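You operate a simulated robot arm through the tools that you are given. There is no shell and no other tool. Be economical: measure what you need, move in short steps, check, and stop when the job is done.

Carry out the task below with a simulated robot arm. There is one attempt and no reset: what you move stays moved.

Task
Brush the chip in the small vice clean and lay it back in the long dish.
Fine: tighten the vice first, use the orange brush and stand it back in its cup; leave the vice wide open; the other chips stay dusty. Set down upright: orange brush. What is to be rubbed or washed off counts as gone when no trace of it is left.

The check looks at the end state, three seconds after you hand in, the way a careful person would. Anything else that was tipped, shoved, dropped, spilled or broken makes it a failure.

Robot
A 7-joint arm with a two-finger gripper, hanging from a carriage that runs on a rail from [0.002, -2.043] to [0, 0.437] (x, y) and turns from -5.131 to 6.877 rad about z. Base frame: it is fixed where the carriage stands at the start and does not move with it; the origin is on the floor, on the carriage's upright axis, x ahead of it, y to its left, z up; the surface under the hand at the start is at about z = 0.76. Units: m, rad, N and s.
With the tool pointing down near the work surface it reaches from about 0.46 to 0.82 m from the robot's upright axis, wherever it stands. Its first joint turns from -2.496 to 2.496 rad. Places, roughly: floor of the long white dish [0.7, 0.1, 0.8]; inside of the small grey cup [0.7, 0.2, 0.8]; thumb wheel of the small vice [0.8, 0.2, 0.8]. Payload 1.37 kg.
Tool frame: the origin (TCP) lies between the finger pads and is the grasp point; the fingertips stand 0.016 m ahead of it; z points along the fingers, y is the line along which they close. Largest opening 0.092 m; the body of the gripper starts 0.074 m behind the TCP.
Orientation is that of the tool frame in the base frame, as a unit quaternion [x, y, z, w]. With the fingers straight down and closing along the base's y, the tool's x points along the base's -x, its y along +y and its z along -z.

Tools
- The arm moves only by the tool nudge_tool. Its argument "motion" is text: rows parted by semicolons, each of 7 numbers parted by spaces: the shift along the base's x, y, z in mm, then the turn, a rotation vector about the base's x, y, z in rad, then the opening, from 0 (shut) to 1 (fully open). In form: dx dy dz rx ry rz claw; .... A call has 1 to 12 rows; each row is the pose to reach, as a shift and turn from the pose commanded when the call began. Each row takes 0.2 s and may step no farther than 0.05 m and 0.15 rad from the row before; otherwise, or with a gripper value out of range, the whole call is refused. A pose out of reach is approached as far as the arm can. The call stops where the force on the tool passes 50 N (or 10 N more than at its start, if that is more) or the arm is blocked; 0.2 s more then pass. The fingers move at their own pace and stop on an object; they squeeze with about 26 N. The grip force told is the motor's: it shows also when the fingers shut on nothing. Time passes only in rows, and 0.2 s behind the last, so rows that repeat a pose let the fingers close. The reply holds the time, the measured pose of the TCP, the force on the tool along the base axes, the opening and the grip force, in the units named above and with some noise, with the torque about the TCP (base axes, N m) and any sound that the robot's microphone picked up.
- Cameras (640 x 400 px; columns grow to the right, rows downward): "scene" is now at [0.3029, 0.0192, 1.5513]; the picture's right is [0.19, -0.98, 0.00], its down [-0.70, -0.13, -0.70] and it looks along [0.69, 0.13, -0.71] (base axes); focal length 295 px, centre (320, 200). "wrist" rides on the gripper at [0.071, 0.019, -0.111] in the tool frame; the picture's right is [-0.26, 0.96, 0.00], its down [-0.78, -0.21, -0.59] and it looks along [-0.57, -0.15, 0.81] (tool axes); focal length 280 px, centre (320, 200). There is no depth. A picture from a camera that has moved, and an enlarged one, comes with that camera's place and axes in the base frame and with its lens. The place of the scene camera against the robot may be out by one fixed shift of up to 0.012 m in any direction.
- capture(camera): a new picture of that camera. No time passes.
- slide_trunk(by): slides the trunk up (or, below 0, down) by that many m; the arm and the scene camera ride with it, the base frame stays. It gives what a move gives, with no picture.
- roll_base(legs): drives the robot by 1 to 6 legs, each [ahead, left, turn to the left] in m, m and rad, along the robot's own axes; the way and the turn of a leg run together, so that a leg with both is an arc; at most 1.5 m and 3.142 rad a leg. The arm and the cameras ride along, it lands a little off, and it stops where it bumps. It keeps to its track: a leg is cut to what the track allows. It gives what a move gives.
- aim_head(pan, tilt): turns the head with the scene camera to pan (to the left, within 2.705 rad either way) and tilt (down, from -0.506 to 1.204), counted from straight ahead of the robot. It gives what a move gives.
- inspect(camera, box): a new picture of the part [left, top, right, bottom] of that camera's present view, enlarged. No time passes.
- finish_job(): hands the job in; it is judged then, once.

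Go step by step. Nothing tells you exact positions but the pictures and the camera data: compare them with the known pose of the tool, close in by small moves and look again before you grip or let go. The budget is 120 turns and 82 pictures, counting those below and the enlarged ones. Unless the task says otherwise, let go and move clear before handing in, and close with one line.

The tools are called as name(argument=value, ...) on one line, values as JSON. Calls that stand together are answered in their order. nudge_tool: Moves the arm, as the interface text tells. Its arguments: {"type":"object","properties":{"motion":{"type":"string"}},"required":["motion"]} The other tools are called the same way: slide_trunk (by) slides the trunk up or down; roll_base (legs) drives the base; aim_head (pan, tilt) turns the head that bears the scene camera; capture (camera) takes a picture; inspect (camera, box) takes an enlarged picture of a part of a camera's view; finish_job () hands the job in.

At the start:

```text
time_s: 0.0
position: [0.7977, -0.0381, 1.1033]
ee_rot: [0.0, 1.0, 0.0, 0.0]
force: [-0.4, -0.2, -0.5]
wrist_torque: [0.0, -0.01, -0.01]
opening: 0.0921
grasp_force: 0.0
trunk travel left (down, up): [-0.2, 0.381]
robot x, y, heading: [0.0007, -0.0029, -0.004]
head pan, tilt: [0.187, 0.796]
```

scene: 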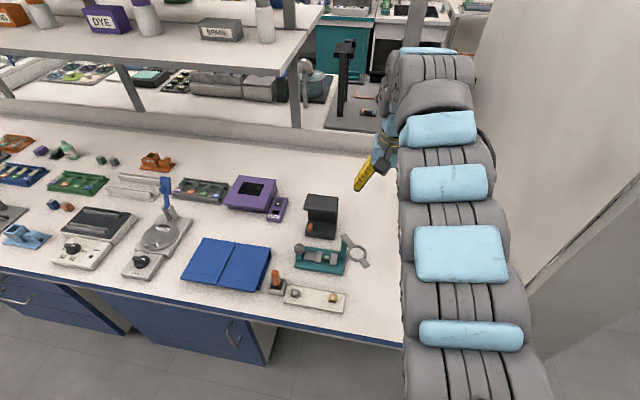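
wrist: 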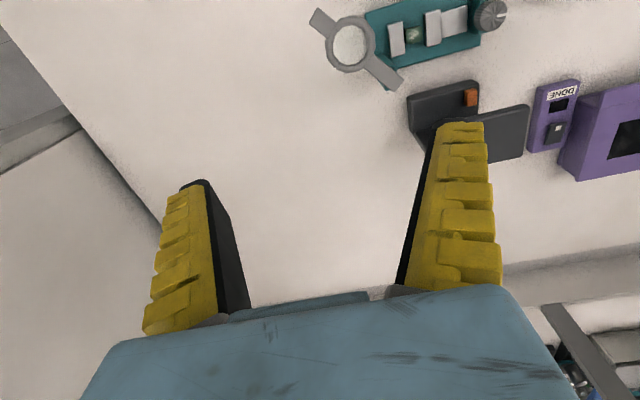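

I see a teal vice with a thumb wheel, a small grey cup with an orange brush, a white dish with chips, and a dark stand behind. I'll look closer first.

inspect(camera="scene", box=[240, 180, 400, 320])

inspect(camera="wrist", box=[290, 0, 530, 150])

```text
2.86 times, centred on (320, 250) of scene
camera zoom: at [0.3029, 0.0192, 1.5513], right [0.19, -0.98, 0.0], down [-0.7, -0.13, -0.7], along [0.69, 0.13, -0.71], focal length 842 px, centre (320, 57)
```

zoom: 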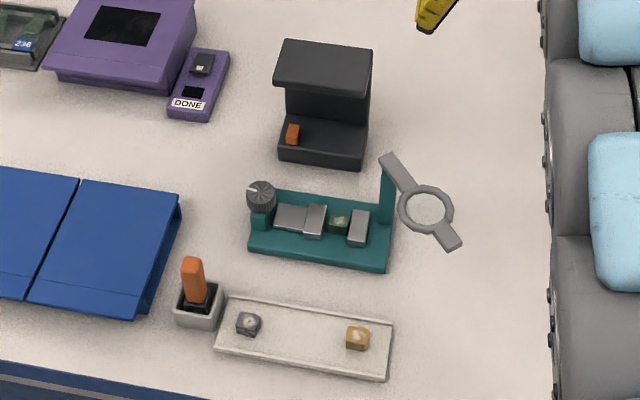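

```text
2.67 times, centred on (410, 75) of wrist
camera zoom: at [0.7264, -0.0197, 1.2156], right [0.26, 0.96, 0.0], down [0.78, -0.21, 0.59], along [0.57, -0.15, -0.81], focal length 748 px, centre (80, 533)
```

zoom: 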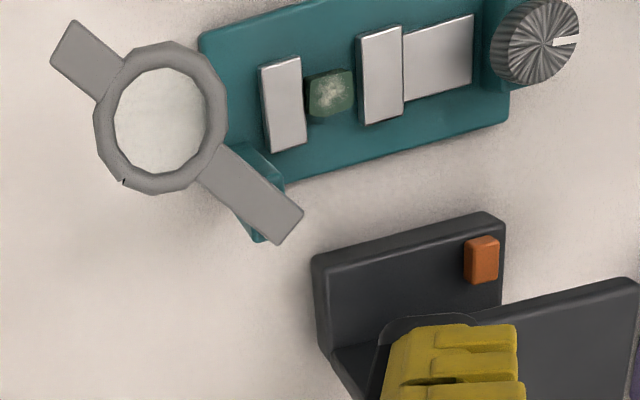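

The thumb wheel looks to have an upright axis, near (0.81, 0.18). I'll move the hand over the area, staying high, for a second view.

nudge_tool(motion="-26 35 -16 0 0 0 1; -52 70 -33 0 0 0 1; -78 105 -50 0 0 0 1; -104 140 -66 0 0 0 1; -130 175 -83 0 0 0 1; -155 209 -100 0 0 0 1; -155 209 -100 0 0 0 1")

capture(camera="wrist")

capture(camera="scene")

```text
time_s: 1.6
position: [0.7267, 0.0583, 1.0585]
ee_rot: [0.001, 1.0, 0.0, 0.0]
force: [0.8, -0.6, -0.3]
wrist_torque: [0.0, -0.01, -0.01]
opening: 0.092
grasp_force: 0.0
out of reach, approached as far as the arm can: row 3, 4, 5, 6, 7
trunk travel left (down, up): [-0.2, 0.381]
robot x, y, heading: [0.0002, 0.0013, 0.001]
head pan, tilt: [0.187, 0.796]
```

```text
77 pictures are left
camera wrist: at [0.656, 0.0765, 1.1699], right [0.26, 0.96, 0.0], down [0.78, -0.21, 0.59], along [0.57, -0.15, -0.81], focal length 280 px, centre (320, 200)
```

wrist: 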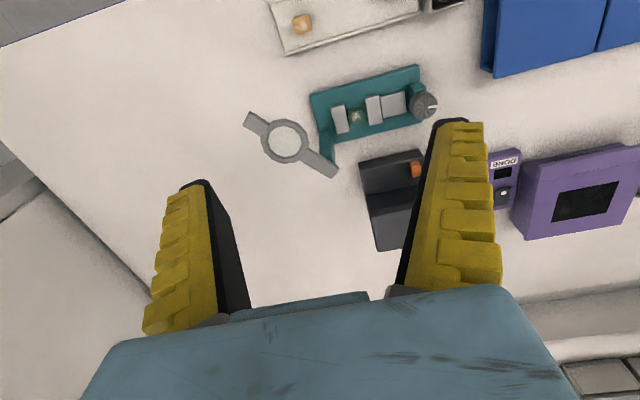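

```text
76 pictures are left
camera scene: at [0.3029, 0.0192, 1.5513], right [0.19, -0.98, 0.0], down [-0.7, -0.13, -0.7], along [0.69, 0.13, -0.72], focal length 295 px, centre (320, 200)
```

scene: 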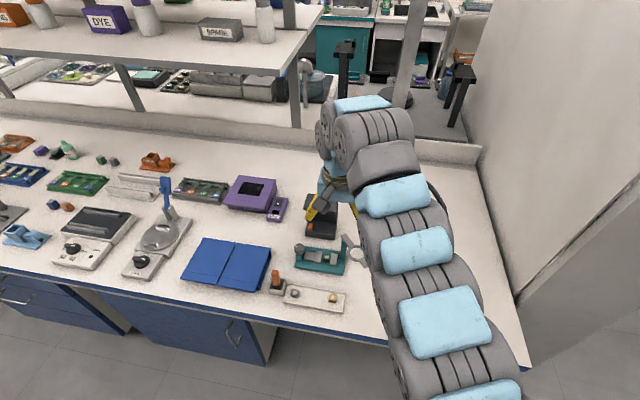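

The sideways move was out of reach at this height, so I'll descend first and then approach.

nudge_tool(motion="0 0 -40 0 0 0 1; 0 0 -80 0 0 0 1; 0 0 -100 0 0 0 1; -30 30 -100 0 0 0 1; -60 60 -100 0 0 0 1; -60 60 -100 0 0 0 1")

capture(camera="wrist")

```text
time_s: 3.0
position: [0.7367, 0.0545, 0.9623]
ee_rot: [0.0, 1.0, 0.0, 0.0]
force: [-0.1, -0.8, 0.7]
wrist_torque: [0.01, 0.02, 0.06]
opening: 0.0919
grasp_force: 0.1
out of reach, approached as far as the arm can: row 1, 2, 3, 4, 5, 6
trunk travel left (down, up): [-0.2, 0.381]
robot x, y, heading: [0.0018, 0.0023, 0.002]
head pan, tilt: [0.187, 0.796]
```

```text
75 pictures are left
camera wrist: at [0.6652, 0.0732, 1.0746], right [0.26, 0.96, 0.0], down [0.78, -0.21, 0.59], along [0.57, -0.15, -0.81], focal length 280 px, centre (320, 200)
```

wrist: 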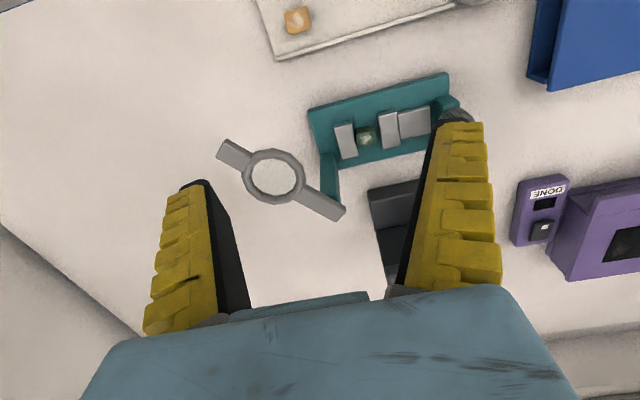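

The arm seems pinned at some joint limit, so I'll test small moves to find out which direction is limited.

nudge_tool(motion="30 0 0 0 0 0 1; 30 0 0 0 0 0 1")

nudge_tool(motion="0 0 -30 0 0 0 1; 0 0 -30 0 0 0 1")

```text
time_s: 3.6
position: [0.7658, 0.0547, 0.9625]
ee_rot: [0.0, 1.0, 0.001, 0.0]
force: [-0.5, 1.6, -0.1]
wrist_torque: [-0.01, 0.05, 0.0]
opening: 0.0919
grasp_force: 0.0
trunk travel left (down, up): [-0.2, 0.381]
robot x, y, heading: [0.0018, 0.0009, -0.006]
head pan, tilt: [0.187, 0.796]
```

```text
time_s: 4.2
position: [0.7654, 0.0535, 0.9335]
ee_rot: [0.001, 1.0, 0.0, 0.001]
force: [-0.7, -0.5, 0.4]
wrist_torque: [-0.01, -0.01, -0.02]
opening: 0.0918
grasp_force: 0.0
trunk travel left (down, up): [-0.2, 0.381]
robot x, y, heading: [0.002, 0.0013, 0.003]
head pan, tilt: [0.187, 0.796]
```

nudge_tool(motion="0 40 0 0 0 0 1; 0 80 0 0 0 0 1; 0 120 0 0 0 0 1; 0 120 0 0 0 0 1")

nudge_tool(motion="-30 0 0 0 0 0 1; -60 0 0 0 0 0 1; -90 0 0 0 0 0 1; -90 0 0 0 0 0 1")

capture(camera="wrist")

```text
time_s: 5.2
position: [0.7656, 0.1744, 0.9337]
ee_rot: [0.0, 1.0, 0.001, 0.0]
force: [-0.1, 0.4, 0.7]
wrist_torque: [0.01, 0.01, 0.03]
opening: 0.092
grasp_force: 0.0
trunk travel left (down, up): [-0.2, 0.381]
robot x, y, heading: [0.0014, 0.0017, -0.001]
head pan, tilt: [0.187, 0.796]
```

```text
time_s: 6.2
position: [0.7158, 0.1736, 0.9351]
ee_rot: [0.0, 1.0, 0.0, 0.001]
force: [0.1, 0.2, 0.6]
wrist_torque: [-0.03, -0.01, 0.0]
opening: 0.0917
grasp_force: 0.1
out of reach, approached as far as the arm can: row 2, 3, 4
trunk travel left (down, up): [-0.2, 0.381]
robot x, y, heading: [-0.0014, 0.0006, -0.006]
head pan, tilt: [0.187, 0.796]
```

```text
74 pictures are left
camera wrist: at [0.6457, 0.192, 1.0456], right [0.26, 0.96, 0.0], down [0.78, -0.21, 0.59], along [0.57, -0.15, -0.81], focal length 280 px, centre (320, 200)
```

wrist: 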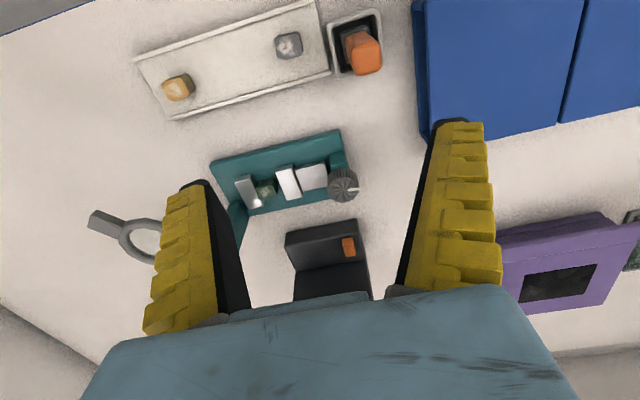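

The inner reach limit is around 0.73 m at this height. I'll raise the trunk and work lower relative to it, and see whether that brings the hand closer in.

slide_trunk(by=0.15)

nudge_tool(motion="0 0 -50 0 0 0 1; 0 0 -100 0 0 0 1; 0 0 -140 0 0 0 1; -30 0 -140 0 0 0 1; -60 0 -140 0 0 0 1; -90 0 -140 0 0 0 1; -90 0 -140 0 0 0 1")

```text
time_s: 8.0
position: [0.7167, 0.1725, 1.0833]
ee_rot: [0.0, 1.0, 0.0, 0.0]
force: [0.6, 0.8, 0.7]
wrist_torque: [0.01, -0.01, 0.01]
opening: 0.0919
grasp_force: 0.0
trunk travel left (down, up): [-0.35, 0.231]
robot x, y, heading: [0.0022, 0.0004, 0.003]
head pan, tilt: [0.187, 0.796]
```

```text
time_s: 9.6
position: [0.6258, 0.1743, 0.9449]
ee_rot: [0.0, 1.0, 0.0, 0.0]
force: [0.1, 0.2, 0.3]
wrist_torque: [-0.01, 0.01, -0.03]
opening: 0.0919
grasp_force: 0.0
trunk travel left (down, up): [-0.35, 0.231]
robot x, y, heading: [0.0009, -0.0005, 0.004]
head pan, tilt: [0.187, 0.796]
```

Raising the trunk frees the near side. Now I'll take a close look.

capture(camera="wrist")

inspect(camera="wrist", box=[200, 80, 440, 230])

```text
73 pictures are left
camera wrist: at [0.5552, 0.1921, 1.056], right [0.26, 0.96, 0.0], down [0.78, -0.21, 0.59], along [0.57, -0.15, -0.81], focal length 280 px, centre (320, 200)
```

wrist: 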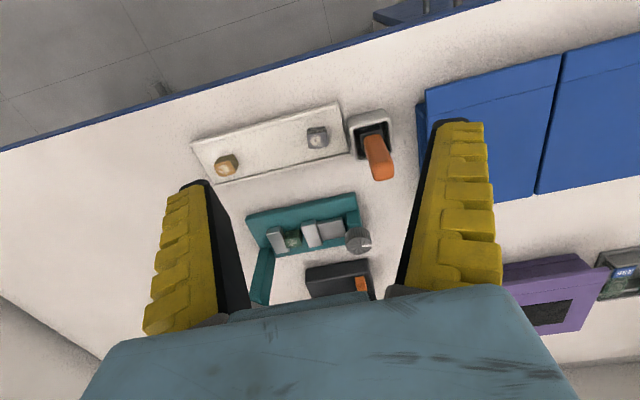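

```text
2.67 times, centred on (320, 155) of wrist
camera zoom: at [0.5552, 0.1921, 1.056], right [0.26, 0.96, 0.0], down [0.78, -0.21, 0.59], along [0.57, -0.15, -0.81], focal length 748 px, centre (320, 320)
```

zoom: 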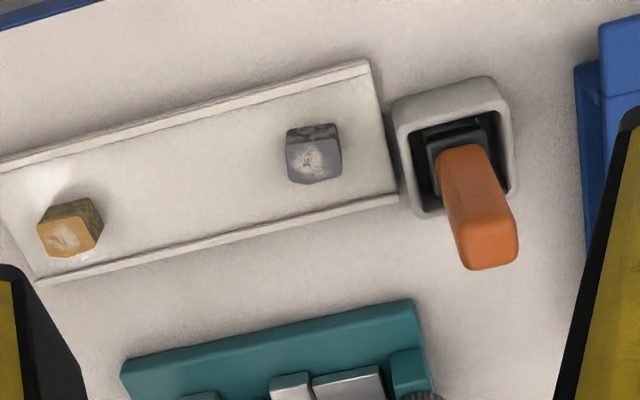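

The wheel top is at about (0.794, 0.175, 0.814) and the brush handle top at about (0.678, 0.21, 0.87). I'll go closer to see the vice and wheel in detail.

nudge_tool(motion="40 -10 -20 0 0 0 1; 80 -15 -45 0 0 0 1; 114 -20 -65 0 0 0 1; 114 -20 -65 0 0 0 1")

inspect(camera="wrist", box=[180, 80, 440, 242])

inspect(camera="scene", box=[240, 240, 400, 340])

```text
time_s: 10.6
position: [0.7407, 0.1539, 0.8799]
ee_rot: [0.0, 1.0, -0.001, -0.001]
force: [0.0, -0.7, 1.0]
wrist_torque: [0.0, 0.01, 0.03]
opening: 0.0919
grasp_force: 0.0
trunk travel left (down, up): [-0.35, 0.231]
robot x, y, heading: [-0.0002, -0.0002, 0.005]
head pan, tilt: [0.187, 0.796]
```

```text
2.46 times, centred on (310, 161) of wrist
camera zoom: at [0.6698, 0.1719, 0.9911], right [0.26, 0.96, 0.0], down [0.78, -0.21, 0.59], along [0.57, -0.15, -0.81], focal length 690 px, centre (345, 296)
```

zoom: 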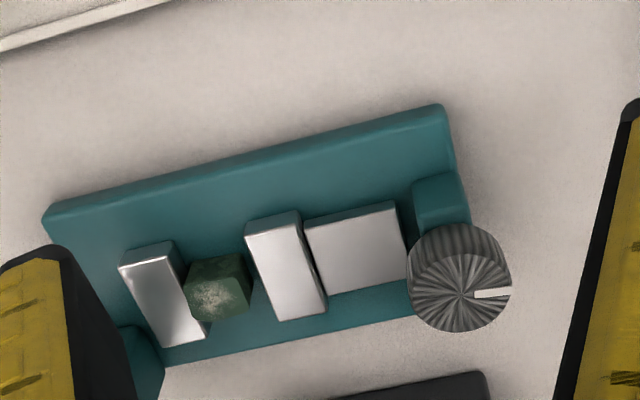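

```text
4.00 times, centred on (320, 290) of scene
camera zoom: at [0.3029, 0.0192, 1.7013], right [0.19, -0.98, 0.0], down [-0.7, -0.13, -0.7], along [0.69, 0.13, -0.71], focal length 1179 px, centre (320, -160)
```

zoom: 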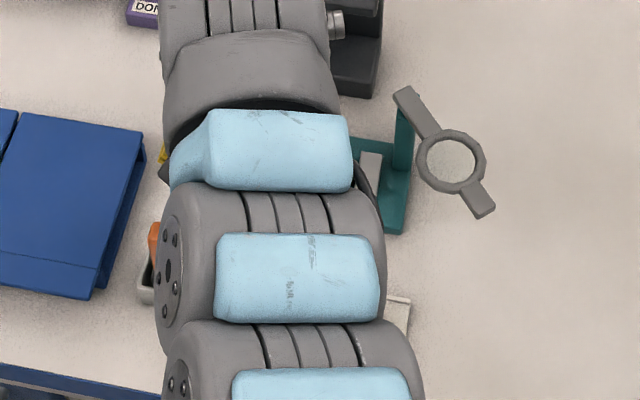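

The vice lies along y, and its wheel is a fluted upright knob higher than the jaws. The chip has about 8 mm of play. I'll turn the tool 90° so it closes along x, and hover over the wheel.

nudge_tool(motion="5 2 5 0 0 0.143 1; 10 4 10 0 0 0.286 1; 17 6 10 0 0 0.428 1; 24 8 10 0 0 0.571 1; 30 10 10 0 0 0.714 1; 36 12 10 0 0 0.857 1; 42 14 10 0 0 1.0 1; 48 16 10 0 0 1.142 1; 54 18 10 0 0 1.285 1; 61 21 10 0 0 1.428 1; 61 21 10 0 0 1.571 1; 61 21 10 0 0 1.571 1")

capture(camera="wrist")

```text
time_s: 13.2
position: [0.7773, 0.1778, 0.8974]
ee_rot: [-0.707, 0.708, -0.001, -0.001]
force: [-0.6, -0.3, -0.5]
wrist_torque: [0.02, -0.08, 0.0]
opening: 0.0917
grasp_force: 0.0
out of reach, approached as far as the arm can: row 7, 8, 9, 10, 11, 12
trunk travel left (down, up): [-0.35, 0.231]
robot x, y, heading: [0.0002, -0.0002, -0.002]
head pan, tilt: [0.187, 0.796]
```

```text
69 pictures are left
camera wrist: at [0.7575, 0.1063, 1.0086], right [-0.97, 0.26, 0.0], down [0.21, 0.78, 0.59], along [0.15, 0.57, -0.81], focal length 280 px, centre (320, 200)
```

wrist: 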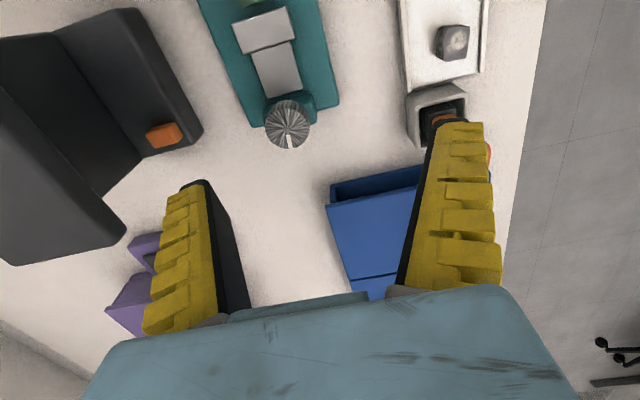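

The outer reach falls short here, so I'll drive the carriage left along its rail. I'll also lower the trunk a little with the hand kept high.

roll_base(legs=[[0, 0.15, 0]])

nudge_tool(motion="0 -50 30 0 0 0 1; 0 -100 60 0 0 0 1; 0 -150 70 0 0 0 1; 0 -150 70 0 0 0 1")

slide_trunk(by=-0.07)

capture(camera="wrist")

```text
time_s: 14.5
position: [0.7785, 0.3268, 0.8985]
ee_rot: [0.708, -0.707, 0.001, 0.001]
force: [-0.4, -1.2, 0.1]
wrist_torque: [-0.01, 0.04, 0.01]
opening: 0.0919
grasp_force: 0.0
trunk travel left (down, up): [-0.35, 0.231]
robot x, y, heading: [-0.0012, 0.1472, 0.001]
head pan, tilt: [0.187, 0.796]
```

```text
refused: row 1 steps farther than a row can; nothing moved
```

```text
time_s: 15.6
position: [0.7781, 0.3259, 0.8295]
ee_rot: [-0.707, 0.707, 0.0, 0.0]
force: [0.4, -0.8, 0.2]
wrist_torque: [0.02, 0.0, 0.01]
opening: 0.0918
grasp_force: 0.0
trunk travel left (down, up): [-0.28, 0.301]
robot x, y, heading: [-0.0035, 0.1475, -0.003]
head pan, tilt: [0.187, 0.796]
```

```text
68 pictures are left
camera wrist: at [0.7591, 0.2553, 0.9402], right [-0.96, 0.26, 0.0], down [0.21, 0.78, 0.59], along [0.15, 0.57, -0.81], focal length 280 px, centre (320, 200)
```

wrist: 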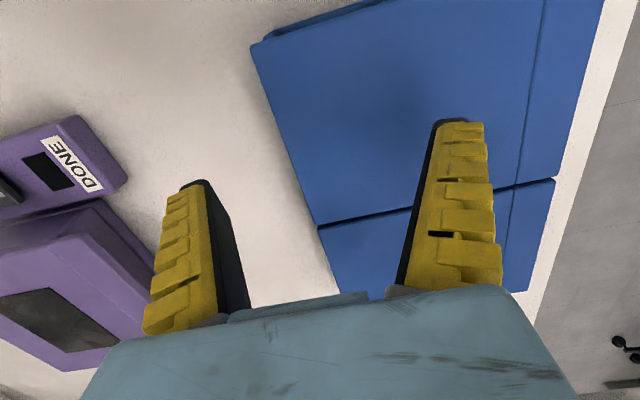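

The nudge was refused for too large a step, and the trunk came down with no contact. I'll lift now and travel to the wheel.

nudge_tool(motion="0 0 40 0 0 0 1; 0 -20 70 0 0 0 1; 5 -60 70 0 0 0 1; 10 -100 70 0 0 0 1; 20 -140 70 0 0 0 1; 23 -151 70 0 0 0 1; 23 -151 70 0 0 0 1")

capture(camera="wrist")

```text
time_s: 17.2
position: [0.8021, 0.1743, 0.8981]
ee_rot: [-0.707, 0.707, 0.0, 0.0]
force: [0.3, -0.3, -0.6]
wrist_torque: [-0.02, -0.04, 0.01]
opening: 0.0918
grasp_force: 0.0
trunk travel left (down, up): [-0.28, 0.301]
robot x, y, heading: [-0.0004, 0.149, 0.002]
head pan, tilt: [0.187, 0.796]
```

```text
67 pictures are left
camera wrist: at [0.7825, 0.1034, 1.0099], right [-0.97, 0.26, 0.0], down [0.21, 0.78, 0.59], along [0.15, 0.57, -0.81], focal length 280 px, centre (320, 200)
```

wrist: 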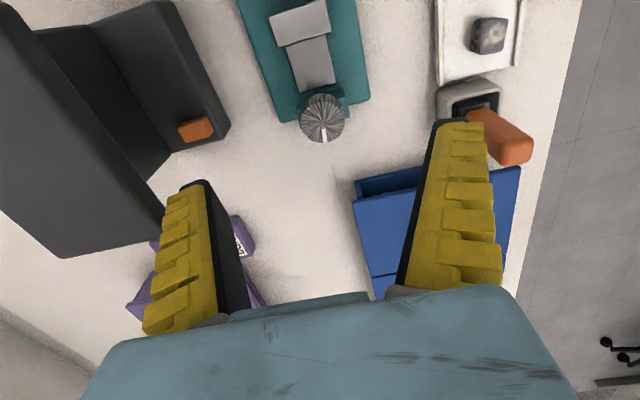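

The wheel lies right on the tool axis at (0.801, 0.174). I'll descend part way and check.

nudge_tool(motion="0 0 -30 0 0 0 0.7; 0 0 -60 0 0 0 0.6; 0 0 -60 0 0 0 0.6")

capture(camera="wrist")

```text
time_s: 18.0
position: [0.7999, 0.1749, 0.8379]
ee_rot: [-0.707, 0.707, 0.0, 0.0]
force: [0.2, 0.3, -0.4]
wrist_torque: [0.0, -0.02, -0.01]
opening: 0.0576
grasp_force: 2.4
trunk travel left (down, up): [-0.28, 0.301]
robot x, y, heading: [-0.0007, 0.1483, -0.002]
head pan, tilt: [0.187, 0.796]
```

```text
66 pictures are left
camera wrist: at [0.7818, 0.1042, 0.9492], right [-0.97, 0.26, 0.0], down [0.21, 0.78, 0.59], along [0.15, 0.57, -0.81], focal length 280 px, centre (320, 200)
```

wrist: 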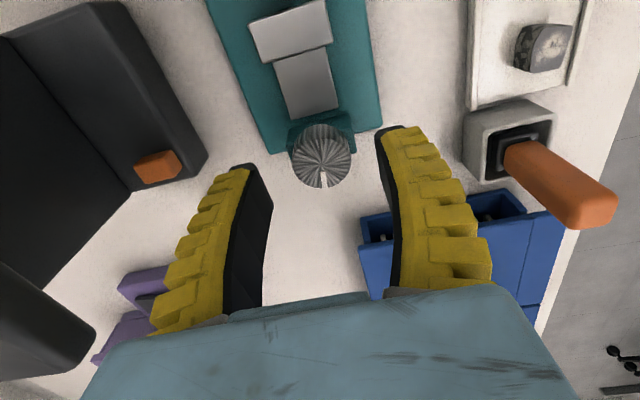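

nudge_tool(motion="0 0 -20 0 0 0 0.6; 0 0 -20 0 0 0 0.2; 0 0 -20 0 0 0 0.2; 0 0 -20 0 0 0 0.2")

capture(camera="wrist")

```text
time_s: 19.0
position: [0.7996, 0.1746, 0.821]
ee_rot: [0.707, -0.707, 0.002, -0.001]
force: [-2.4, -2.5, 13.7]
wrist_torque: [-0.03, -0.04, 0.01]
opening: 0.0255
grasp_force: 27.5
out of reach, approached as far as the arm can: row 1, 2, 3, 4
trunk travel left (down, up): [-0.28, 0.301]
robot x, y, heading: [0.0007, 0.1487, 0.0]
head pan, tilt: [0.187, 0.796]
```

```text
65 pictures are left
camera wrist: at [0.7802, 0.103, 0.9327], right [-0.96, 0.26, 0.0], down [0.21, 0.78, 0.59], along [0.16, 0.57, -0.81], focal length 280 px, centre (320, 200)
```

wrist: 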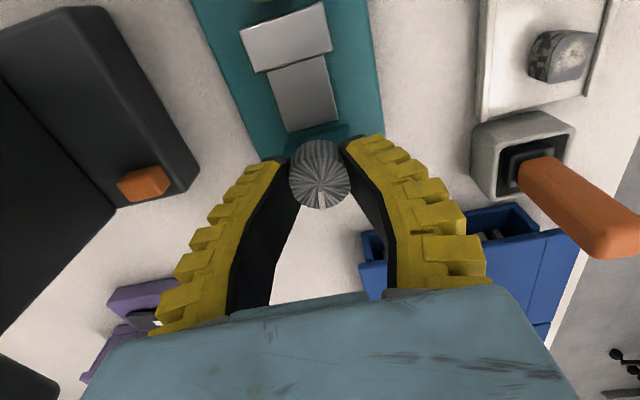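

Gripped on the wheel. I'll test a clockwise turn and watch the torque and the jaw.

nudge_tool(motion="0 0 2 0 0 -0.14 0.2; 0 0 2 0 0 -0.28 0.2; 0 0 2 0 0 -0.42 0.2; 0 0 2 0 0 -0.56 0.2; 0 0 2 0 0 -0.7 0.2; 0 0 2 0 0 -0.7 0.2")

capture(camera="wrist")

```text
time_s: 20.4
position: [0.7995, 0.1745, 0.8232]
ee_rot: [-0.421, 0.907, -0.001, 0.001]
force: [10.0, -1.8, -4.0]
wrist_torque: [0.05, -0.09, 0.01]
opening: 0.022
grasp_force: 28.1
trunk travel left (down, up): [-0.28, 0.301]
robot x, y, heading: [-0.0001, 0.1429, -0.004]
head pan, tilt: [0.187, 0.796]
```

```text
64 pictures are left
camera wrist: at [0.739, 0.1321, 0.9338], right [-0.57, 0.82, 0.0], down [0.66, 0.46, 0.59], along [0.49, 0.33, -0.81], focal length 280 px, centre (320, 200)
```

wrist: 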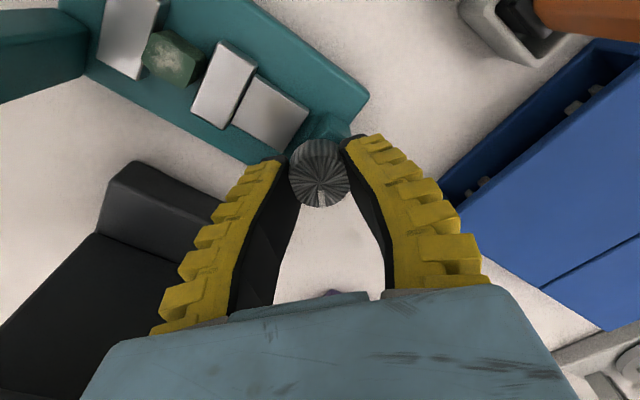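

The wheel turned with the gripper, since its mark moved along. I'll turn further to compare the gap with the earlier view.

nudge_tool(motion="0 0 0 0 0 -0.14 0.2; 0 0 0 0 0 -0.28 0.2; 0 0 0 0 0 -0.42 0.2; 0 0 0 0 0 -0.56 0.2; 0 0 0 0 0 -0.7 0.2; 0 0 0 0 0 -0.87 0.2")

nudge_tool(motion="0 0 0 0 0 -0.14 0.2; 0 0 0 0 0 -0.28 0.2; 0 0 0 0 0 -0.42 0.2; 0 0 0 0 0 -0.56 0.2; 0 0 0 0 0 -0.7 0.2; 0 0 0 0 0 -0.84 0.2")

inspect(camera="wrist", box=[0, 40, 400, 290])

```text
refused: row 6 steps farther than a row can; nothing moved
```

```text
time_s: 21.8
position: [0.7998, 0.1739, 0.8229]
ee_rot: [-0.014, 1.0, 0.0, 0.0]
force: [10.2, -1.9, -6.6]
wrist_torque: [-0.01, -0.24, 0.0]
opening: 0.0205
grasp_force: 28.5
trunk travel left (down, up): [-0.28, 0.301]
robot x, y, heading: [-0.0005, 0.148, -0.001]
head pan, tilt: [0.187, 0.796]
```

```text
1.60 times, centred on (200, 165) of wrist
camera zoom: at [0.7281, 0.1911, 0.9343], right [0.23, 0.97, 0.0], down [0.78, -0.19, 0.59], along [0.57, -0.14, -0.81], focal length 449 px, centre (512, 256)
```

zoom: 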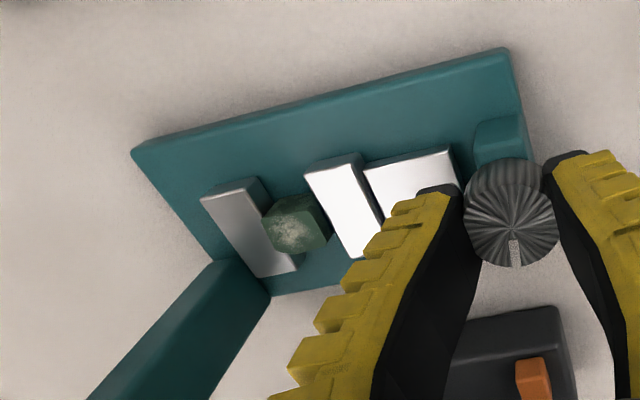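

Clockwise closes the jaw, by roughly 3 mm so far. I'll keep turning and watch the torque.

nudge_tool(motion="0 0 -2 0 0 -0.14 0.2; 0 0 -2 0 0 -0.28 0.2; 0 0 -2 0 0 -0.42 0.2; 0 0 -2 0 0 -0.56 0.2; 0 0 -2 0 0 -0.7 0.2; 0 0 -2 0 0 -0.84 0.2;  0 0 -2 0 0 -0.98 0.2; 0 0 -2 0 0 -1.12 0.2; 0 0 -2 0 0 -1.26 0.2; 0 0 -2 0 0 -1.4 0.2; 0 0 -2 0 0 -1.54 0.2; 0 0 -2 0 0 -1.54 0.2")

capture(camera="wrist")

```text
time_s: 24.4
position: [0.8003, 0.173, 0.8212]
ee_rot: [0.686, 0.728, 0.0, 0.0]
force: [0.4, -2.9, 14.5]
wrist_torque: [-0.14, 0.0, 0.36]
opening: 0.0222
grasp_force: 28.4
trunk travel left (down, up): [-0.28, 0.301]
robot x, y, heading: [-0.0026, 0.1501, -0.003]
head pan, tilt: [0.187, 0.796]
```

```text
62 pictures are left
camera wrist: at [0.8147, 0.2456, 0.9323], right [0.98, -0.2, 0.0], down [-0.17, -0.79, 0.59], along [-0.12, -0.58, -0.81], focal length 280 px, centre (320, 200)
```

wrist: 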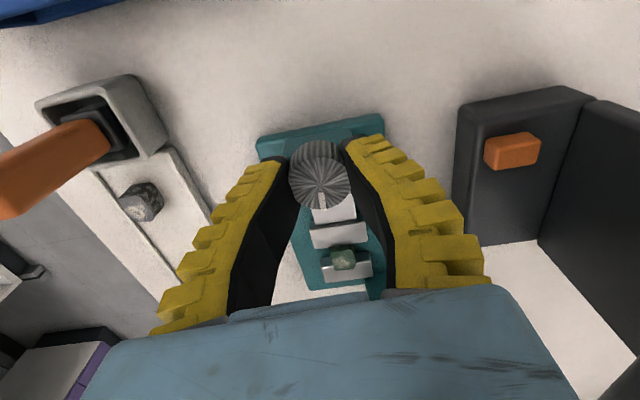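

inspect(camera="wrist", box=[270, 180, 430, 300])

```text
3.33 times, centred on (350, 240) of wrist
camera zoom: at [0.8147, 0.2456, 0.9323], right [0.98, -0.2, 0.0], down [-0.17, -0.79, 0.59], along [-0.12, -0.58, -0.81], focal length 935 px, centre (220, 67)
```

zoom: 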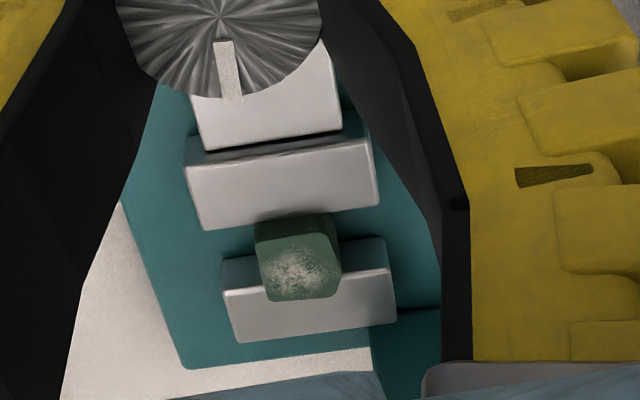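

Torque is rising and the jaw is nearly on the chip. I'll turn a bit further.

nudge_tool(motion="0 0 0 0 0 -0.14 0.2; 0 0 0 0 0 -0.28 0.2; 0 0 0 0 0 -0.42 0.2; 0 0 0 0 0 -0.42 0.2")

capture(camera="wrist")

```text
time_s: 25.4
position: [0.7986, 0.1737, 0.8202]
ee_rot: [0.822, 0.57, 0.0, 0.001]
force: [6.2, -2.5, 3.9]
wrist_torque: [0.01, -0.07, 0.4]
opening: 0.0202
grasp_force: 27.9
trunk travel left (down, up): [-0.28, 0.301]
robot x, y, heading: [0.0041, 0.1482, 0.0]
head pan, tilt: [0.187, 0.796]
```

```text
60 pictures are left
camera wrist: at [0.8425, 0.2333, 0.9322], right [0.81, -0.59, 0.0], down [-0.47, -0.66, 0.59], along [-0.34, -0.48, -0.81], focal length 280 px, centre (320, 200)
```

wrist: 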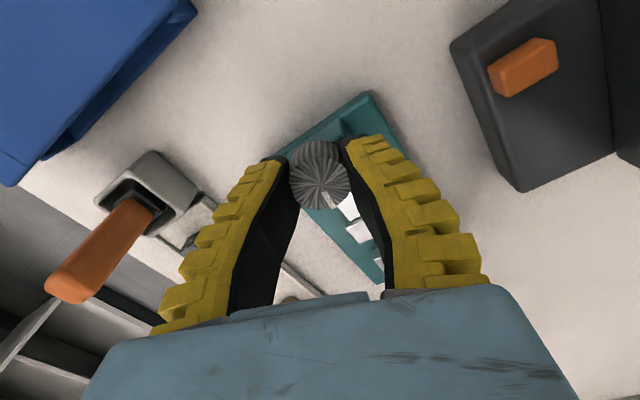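

The wheel now slips in the fingers at about 0.4 N·m, so the vice is tight. I'll let go, lift and check.

nudge_tool(motion="0 0 0 0 0 0 0.5; 0 0 0 0 0 0 0.5; 0 0 40 0 0 0.14 0.5; 0 0 80 0 0 0.28 0.5; 0 0 80 0 0 0.42 0.5; 0 0 80 0 0 0.42 1")

inspect(camera="wrist", box=[230, 80, 430, 280])

```text
time_s: 26.8
position: [0.7975, 0.175, 0.9002]
ee_rot: [0.684, 0.729, 0.0, 0.0]
force: [0.0, -0.2, 0.8]
wrist_torque: [0.01, -0.02, 0.01]
opening: 0.0918
grasp_force: 0.0
trunk travel left (down, up): [-0.28, 0.301]
robot x, y, heading: [0.0028, 0.1468, -0.001]
head pan, tilt: [0.187, 0.796]
```

```text
2.00 times, centred on (330, 180) of wrist
camera zoom: at [0.8121, 0.2465, 1.0114], right [0.98, -0.2, 0.0], down [-0.16, -0.79, 0.59], along [-0.12, -0.58, -0.81], focal length 561 px, centre (300, 240)
```

zoom: 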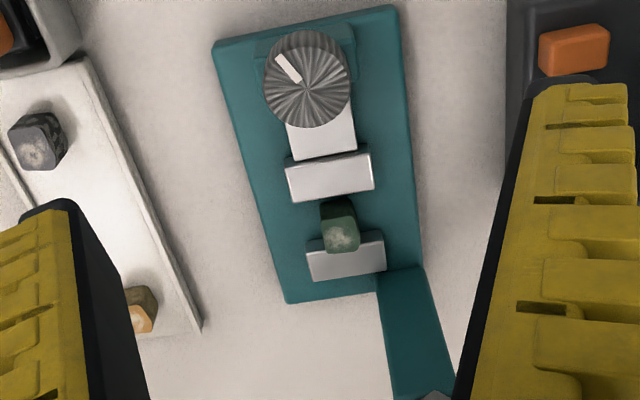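

The mark now points a different way than while gripped, so the wheel may have sprung back. I'll look closer at the jaw-to-chip gap.

inspect(camera="wrist", box=[300, 85, 380, 225])

```text
2.86 times, centred on (340, 155) of wrist
camera zoom: at [0.8121, 0.2465, 1.0114], right [0.98, -0.2, 0.0], down [-0.16, -0.79, 0.59], along [-0.12, -0.58, -0.81], focal length 801 px, centre (263, 329)
```

zoom: 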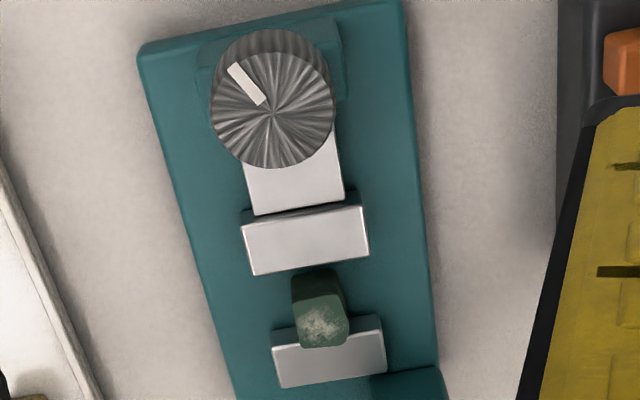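

The gap is again about 7–8 mm: the wheel was flung back when I opened under stored torque. I'll redo it, stopping at light torque and relieving it before letting go. First I turn the hand back.

nudge_tool(motion="0 0 0 0 0 0.145 1; 0 0 0 0 0 0.29 1; 0 0 0 0 0 0.435 1; 0 0 0 0 0 0.58 1; 0 0 0 0 0 0.725 1; 0 0 0 0 0 0.87 1; 0 0 0 0 0 1.015 1; 0 0 0 0 0 1.16 1; 0 0 0 0 0 1.305 1; 0 0 0 0 0 1.45 1; 0 0 0 0 0 1.595 1; 0 0 0 0 0 1.74 0.6")

nudge_tool(motion="0 0 0 0 0 0.145 0.6; 0 0 0 0 0 0.29 0.6; 0 0 0 0 0 0.435 0.6; 0 0 0 0 0 0.58 0.6; 0 0 0 0 0 0.725 0.6; 0 0 0 0 0 0.87 0.6; 0 0 0 0 0 1.015 0.6; 0 0 0 0 0 1.16 0.6; 0 0 0 0 0 1.305 0.6; 0 0 0 0 0 1.41 0.6; 0 0 -30 0 0 1.41 0.6; 0 0 -45 0 0 1.41 0.6")

inspect(camera="wrist", box=[200, 0, 440, 200])

```text
time_s: 29.4
position: [0.7988, 0.1747, 0.9004]
ee_rot: [-0.116, 0.993, 0.0, 0.0]
force: [0.3, 0.0, -0.5]
wrist_torque: [0.0, 0.01, 0.0]
opening: 0.0579
grasp_force: 1.7
trunk travel left (down, up): [-0.28, 0.301]
robot x, y, heading: [-0.0003, 0.1481, 0.005]
head pan, tilt: [0.187, 0.796]
```

```text
time_s: 32.0
position: [0.7987, 0.1747, 0.8541]
ee_rot: [0.732, -0.681, 0.001, 0.0]
force: [0.2, 0.6, -0.5]
wrist_torque: [-0.01, -0.05, 0.01]
opening: 0.0583
grasp_force: 2.4
trunk travel left (down, up): [-0.28, 0.301]
robot x, y, heading: [0.0019, 0.1507, -0.001]
head pan, tilt: [0.187, 0.796]
```

```text
2.00 times, centred on (320, 100) of wrist
camera zoom: at [0.7839, 0.1027, 0.9656], right [-0.98, 0.19, 0.0], down [0.16, 0.79, 0.59], along [0.11, 0.58, -0.81], focal length 561 px, centre (320, 400)
```

zoom: 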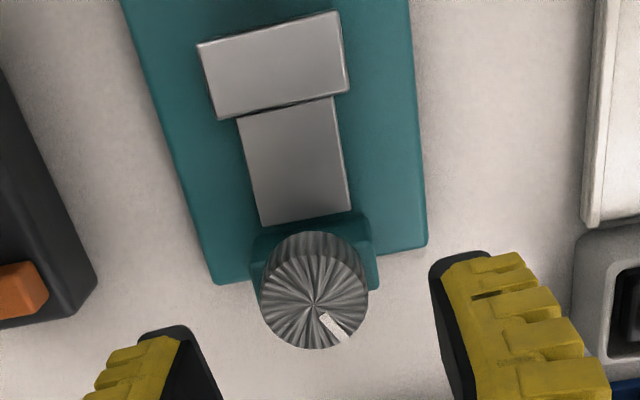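

The wheel is centred within 2 mm. I'll grip, turn most of the way, ease off and release.

nudge_tool(motion="1 0 -16 0 0 0 0.6; 1 0 -32 0 0 0 0.6; 1 0 -32 0 0 0 0.2; 1 0 -32 0 0 0 0.2; 1 0 -32 0 0 0 0.2")

nudge_tool(motion="0 0 0 0 0 -0.145 0.2; 0 0 0 0 0 -0.29 0.2; 0 0 0 0 0 -0.435 0.2; 0 0 0 0 0 -0.58 0.2; 0 0 0 0 0 -0.725 0.2; 0 0 0 0 0 -0.87 0.2; 0 0 0 0 0 -1.015 0.2; 0 0 0 0 0 -1.16 0.2; 0 0 0 0 0 -1.305 0.2; 0 0 0 0 0 -1.45 0.2; 0 0 0 0 0 -1.595 0.2; 0 0 0 0 0 -1.595 0.2")

nudge_tool(motion="0 0 0 0 0 -0.145 0.2; 0 0 0 0 0 -0.29 0.2; 0 0 0 0 0 -0.435 0.2; 0 0 0 0 0 -0.58 0.2; 0 0 0 0 0 -0.725 0.2; 0 0 0 0 0 -0.87 0.2; 0 0 0 0 0 -1.015 0.2; 0 0 0 0 0 -1.16 0.2; 0 0 0 0 0 -1.16 0.2")

inspect(camera="wrist", box=[270, 100, 430, 300])

```text
time_s: 33.2
position: [0.7998, 0.1741, 0.8234]
ee_rot: [0.731, -0.682, 0.001, 0.0]
force: [0.5, -0.9, 5.6]
wrist_torque: [-0.23, 0.01, -0.05]
opening: 0.0236
grasp_force: 28.0
trunk travel left (down, up): [-0.28, 0.301]
robot x, y, heading: [-0.0014, 0.1481, 0.001]
head pan, tilt: [0.187, 0.796]
```

```text
time_s: 35.8
position: [0.8004, 0.1737, 0.8234]
ee_rot: [-0.022, 1.0, 0.0, 0.0]
force: [-1.7, -2.3, 9.1]
wrist_torque: [-0.01, 0.27, 0.01]
opening: 0.0226
grasp_force: 27.8
trunk travel left (down, up): [-0.28, 0.301]
robot x, y, heading: [0.0004, 0.1506, -0.001]
head pan, tilt: [0.187, 0.796]
```

```text
time_s: 37.8
position: [0.7999, 0.1741, 0.8228]
ee_rot: [0.53, 0.848, 0.0, 0.0]
force: [-5.2, -2.7, 16.1]
wrist_torque: [-0.06, 0.02, 0.04]
opening: 0.0216
grasp_force: 27.6
trunk travel left (down, up): [-0.28, 0.301]
robot x, y, heading: [-0.0001, 0.1456, -0.002]
head pan, tilt: [0.187, 0.796]
```

```text
2.00 times, centred on (350, 200) of wrist
camera zoom: at [0.786, 0.2457, 0.9348], right [0.98, 0.19, 0.0], down [0.15, -0.79, 0.59], along [0.11, -0.58, -0.81], focal length 561 px, centre (260, 200)
```

zoom: 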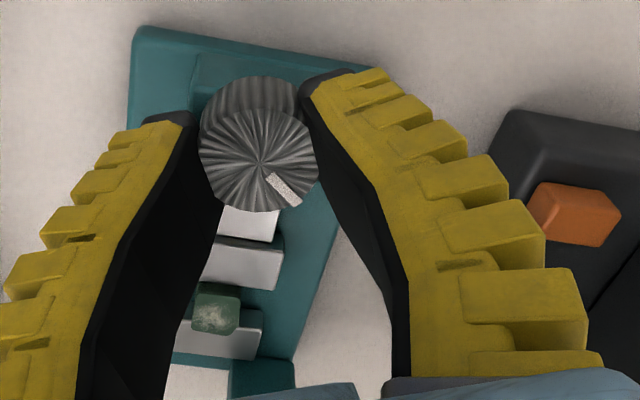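

No resistance yet and the wheel followed all the way. I'll continue slowly to contact.

nudge_tool(motion="0 0 0 0 0 -0.14 0.2; 0 0 0 0 0 -0.28 0.2; 0 0 0 0 0 -0.42 0.2; 0 0 0 0 0 -0.56 0.2; 0 0 0 0 0 -0.7 0.2; 0 0 0 0 0 -0.7 0.2")

nudge_tool(motion="0 0 0 0 0 -0.1 0.2; 0 0 0 0 0 -0.1 0.2")

nudge_tool(motion="0 0 0 0 0 -0.1 0.2; 0 0 0 0 0 -0.1 0.2")

```text
time_s: 39.2
position: [0.8007, 0.1747, 0.8235]
ee_rot: [0.788, 0.615, 0.0, 0.001]
force: [0.2, -3.3, 7.9]
wrist_torque: [-0.04, 0.04, 0.23]
opening: 0.0215
grasp_force: 27.5
trunk travel left (down, up): [-0.28, 0.301]
robot x, y, heading: [-0.0013, 0.1482, 0.002]
head pan, tilt: [0.187, 0.796]
```

```text
time_s: 39.8
position: [0.7998, 0.173, 0.8231]
ee_rot: [0.818, 0.575, 0.0, 0.001]
force: [0.4, -3.3, 8.0]
wrist_torque: [-0.07, 0.02, 0.27]
opening: 0.0213
grasp_force: 27.7
trunk travel left (down, up): [-0.28, 0.301]
robot x, y, heading: [-0.0007, 0.1486, 0.001]
head pan, tilt: [0.187, 0.796]
```

```text
time_s: 40.4
position: [0.8001, 0.1747, 0.8241]
ee_rot: [0.846, 0.533, 0.001, 0.001]
force: [-0.1, -2.2, 6.9]
wrist_torque: [-0.05, 0.02, 0.34]
opening: 0.0207
grasp_force: 28.6
trunk travel left (down, up): [-0.28, 0.301]
robot x, y, heading: [-0.0001, 0.1506, 0.002]
head pan, tilt: [0.187, 0.796]
```

capture(camera="wrist")

capture(camera="scene")

```text
55 pictures are left
camera wrist: at [0.8476, 0.2294, 0.935], right [0.76, -0.65, 0.0], down [-0.53, -0.61, 0.59], along [-0.38, -0.45, -0.81], focal length 280 px, centre (320, 200)
```

wrist: 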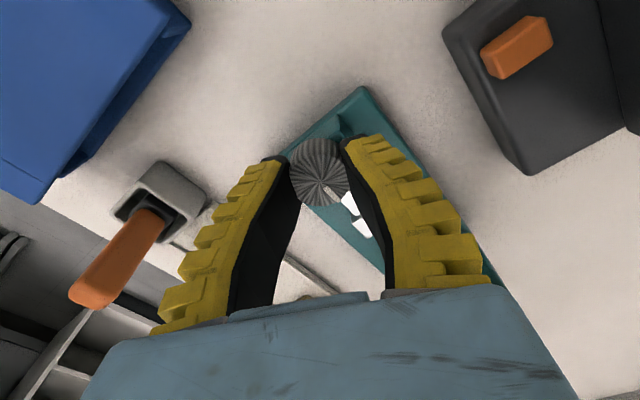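

```text
54 pictures are left
camera scene: at [0.3031, 0.1669, 1.6315], right [0.19, -0.98, 0.0], down [-0.7, -0.13, -0.7], along [0.69, 0.13, -0.71], focal length 295 px, centre (320, 200)
```

scene: 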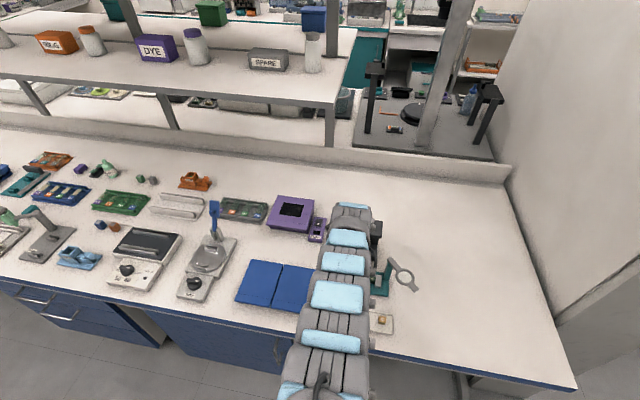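

nudge_tool(motion="0 0 0 0 0 0.05 0.2; 0 0 0 0 0 0.05 0.2")

nudge_tool(motion="0 0 0 0 0 0.05 0.2; 0 0 0 0 0 0.05 0.2")

```text
time_s: 41.0
position: [0.8001, 0.1748, 0.8229]
ee_rot: [0.832, 0.555, 0.0, 0.001]
force: [-0.5, -2.4, 9.4]
wrist_torque: [-0.03, 0.01, 0.26]
opening: 0.0209
grasp_force: 28.4
trunk travel left (down, up): [-0.28, 0.301]
robot x, y, heading: [-0.0019, 0.1471, -0.001]
head pan, tilt: [0.187, 0.796]
```

```text
time_s: 41.6
position: [0.7994, 0.1736, 0.8228]
ee_rot: [0.818, 0.575, 0.0, 0.001]
force: [-0.8, -2.5, 8.4]
wrist_torque: [0.0, -0.02, 0.26]
opening: 0.0209
grasp_force: 27.6
trunk travel left (down, up): [-0.28, 0.301]
robot x, y, heading: [-0.003, 0.1499, 0.005]
head pan, tilt: [0.187, 0.796]
```

nudge_tool(motion="0 0 0 0 0 0.1 0.2; 0 0 0 0 0 0.2 0.2; 0 0 0 0 0 0.2 0.2")

nudge_tool(motion="0 0 0 0 0 0.1 0.2; 0 0 0 0 0 0.2 0.2; 0 0 0 0 0 0.2 0.2")

inspect(camera="wrist", box=[270, 100, 430, 300])

```text
time_s: 42.4
position: [0.8003, 0.1738, 0.822]
ee_rot: [0.756, 0.655, 0.0, 0.001]
force: [-4.4, -2.5, 14.4]
wrist_torque: [-0.03, 0.03, 0.16]
opening: 0.0208
grasp_force: 27.4
trunk travel left (down, up): [-0.28, 0.301]
robot x, y, heading: [-0.0025, 0.1505, 0.002]
head pan, tilt: [0.187, 0.796]
```

```text
time_s: 43.2
position: [0.7992, 0.1744, 0.8238]
ee_rot: [0.687, 0.726, 0.001, 0.001]
force: [-5.4, -2.2, 13.8]
wrist_torque: [-0.05, 0.05, 0.05]
opening: 0.0206
grasp_force: 27.9
trunk travel left (down, up): [-0.28, 0.301]
robot x, y, heading: [0.0011, 0.1488, 0.002]
head pan, tilt: [0.187, 0.796]
```

```text
2.00 times, centred on (350, 200) of wrist
camera zoom: at [0.8149, 0.2456, 0.9348], right [0.98, -0.21, 0.0], down [-0.17, -0.79, 0.59], along [-0.12, -0.58, -0.81], focal length 561 px, centre (260, 200)
```

zoom: 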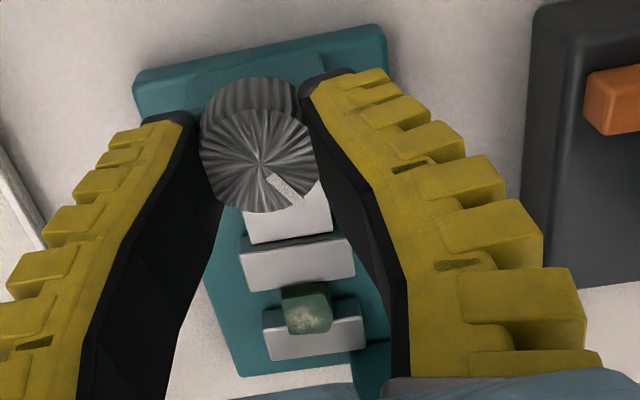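

Torque is nearly relieved and the jaw lies against the chip. I'll open the fingers gently and see whether the wheel stays.

nudge_tool(motion="0 0 0 0 0 0.05 0.2; 0 0 0 0 0 0.05 0.26; 0 0 0 0 0 0.05 0.3; 0 0 0 0 0 0.05 0.35; 0 0 0 0 0 0.05 0.4; 0 0 0 0 0 0.05 0.5; 0 0 0 0 0 0.05 0.5")

inspect(camera="wrist", box=[270, 100, 430, 300])

```text
time_s: 44.8
position: [0.8003, 0.175, 0.8231]
ee_rot: [0.668, 0.744, 0.001, 0.0]
force: [-0.4, 0.0, -1.3]
wrist_torque: [0.01, -0.02, 0.0]
opening: 0.0493
grasp_force: 2.0
trunk travel left (down, up): [-0.28, 0.301]
robot x, y, heading: [-0.0012, 0.1464, 0.001]
head pan, tilt: [0.187, 0.796]
```

```text
2.00 times, centred on (350, 200) of wrist
camera zoom: at [0.8105, 0.2467, 0.9346], right [0.99, -0.16, 0.0], down [-0.13, -0.8, 0.59], along [-0.09, -0.58, -0.81], focal length 561 px, centre (260, 200)
```

zoom: 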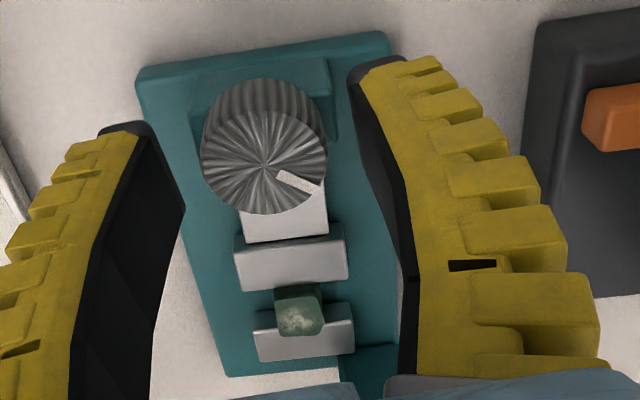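

The wheel settled back only slightly and the jaw sits against the chip. I'll rise and confirm from higher up.

nudge_tool(motion="0 0 40 0 0 0 0.5; 0 0 77 0 0 0 0.6; 0 0 77 0 0 0 0.6")

inspect(camera="wrist", box=[270, 85, 390, 235])

```text
time_s: 45.6
position: [0.798, 0.1738, 0.9009]
ee_rot: [0.669, 0.744, 0.0, 0.0]
force: [0.3, 0.5, -0.9]
wrist_torque: [0.0, -0.02, -0.03]
opening: 0.0581
grasp_force: 1.6
trunk travel left (down, up): [-0.28, 0.301]
robot x, y, heading: [0.0003, 0.1458, 0.003]
head pan, tilt: [0.187, 0.796]
```

```text
2.67 times, centred on (330, 160) of wrist
camera zoom: at [0.8113, 0.2461, 1.0117], right [0.99, -0.16, 0.0], down [-0.13, -0.8, 0.59], along [-0.09, -0.58, -0.81], focal length 748 px, centre (293, 307)
```

zoom: 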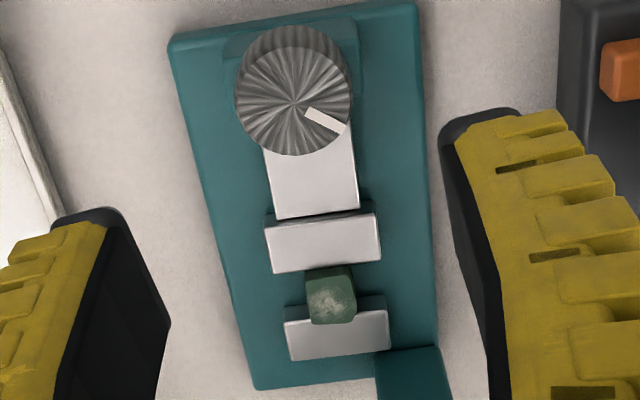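

nudge_tool(motion="0 -30 0 0 0 0 1; 0 -50 0 0 0 0 1; 0 -50 0 0 0 0 1")

inspect(camera="wrist", box=[290, 90, 390, 160])

```text
time_s: 46.4
position: [0.7992, 0.1243, 0.8989]
ee_rot: [0.669, 0.744, 0.001, 0.0]
force: [-0.9, -0.4, -0.8]
wrist_torque: [0.02, 0.01, -0.01]
opening: 0.0917
grasp_force: 0.2
trunk travel left (down, up): [-0.28, 0.301]
robot x, y, heading: [-0.0008, 0.1488, -0.002]
head pan, tilt: [0.187, 0.796]
```

```text
5.71 times, centred on (340, 125) of wrist
camera zoom: at [0.8108, 0.1959, 1.011], right [0.99, -0.16, 0.0], down [-0.13, -0.8, 0.59], along [-0.09, -0.58, -0.81], focal length 1602 px, centre (206, 629)
```

zoom: 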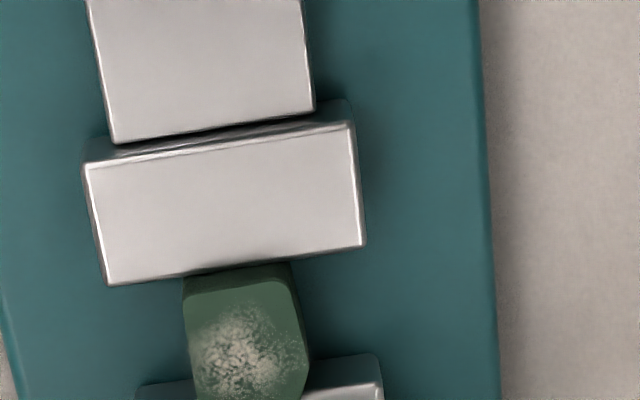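

The jaw is firmly against the chip, so the vice is tight. Next is the brush: I'll hover above its handle for a look.

nudge_tool(motion="-20 14 10 0 0 -0.02 1; -40 28 20 0 0 -0.04 1; -60 42 30 0 0 -0.06 1; -80 56 30 0 0 -0.08 1; -100 70 30 0 0 -0.1 1; -121 86 30 0 0 -0.11 1; -121 86 30 0 0 -0.11 1")

capture(camera="wrist")

```text
time_s: 48.0
position: [0.6784, 0.2115, 0.9281]
ee_rot: [0.709, 0.705, 0.002, 0.001]
force: [-0.3, 0.5, -0.2]
wrist_torque: [-0.03, 0.01, -0.01]
opening: 0.0918
grasp_force: 0.1
trunk travel left (down, up): [-0.28, 0.301]
robot x, y, heading: [-0.0012, 0.1452, -0.002]
head pan, tilt: [0.187, 0.796]
```

```text
49 pictures are left
camera wrist: at [0.6971, 0.2813, 1.0399], right [0.96, -0.27, 0.0], down [-0.22, -0.78, 0.59], along [-0.15, -0.57, -0.81], focal length 280 px, centre (320, 200)
```

wrist: 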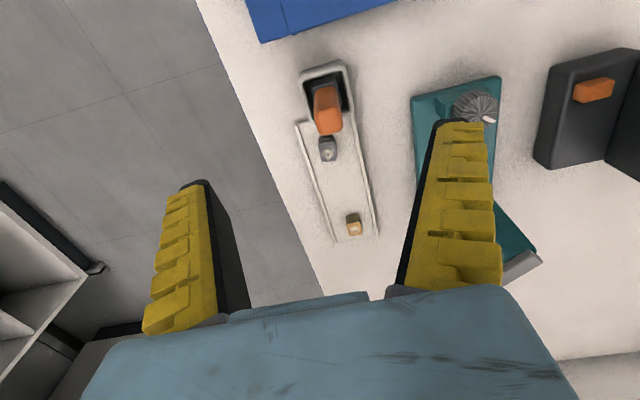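

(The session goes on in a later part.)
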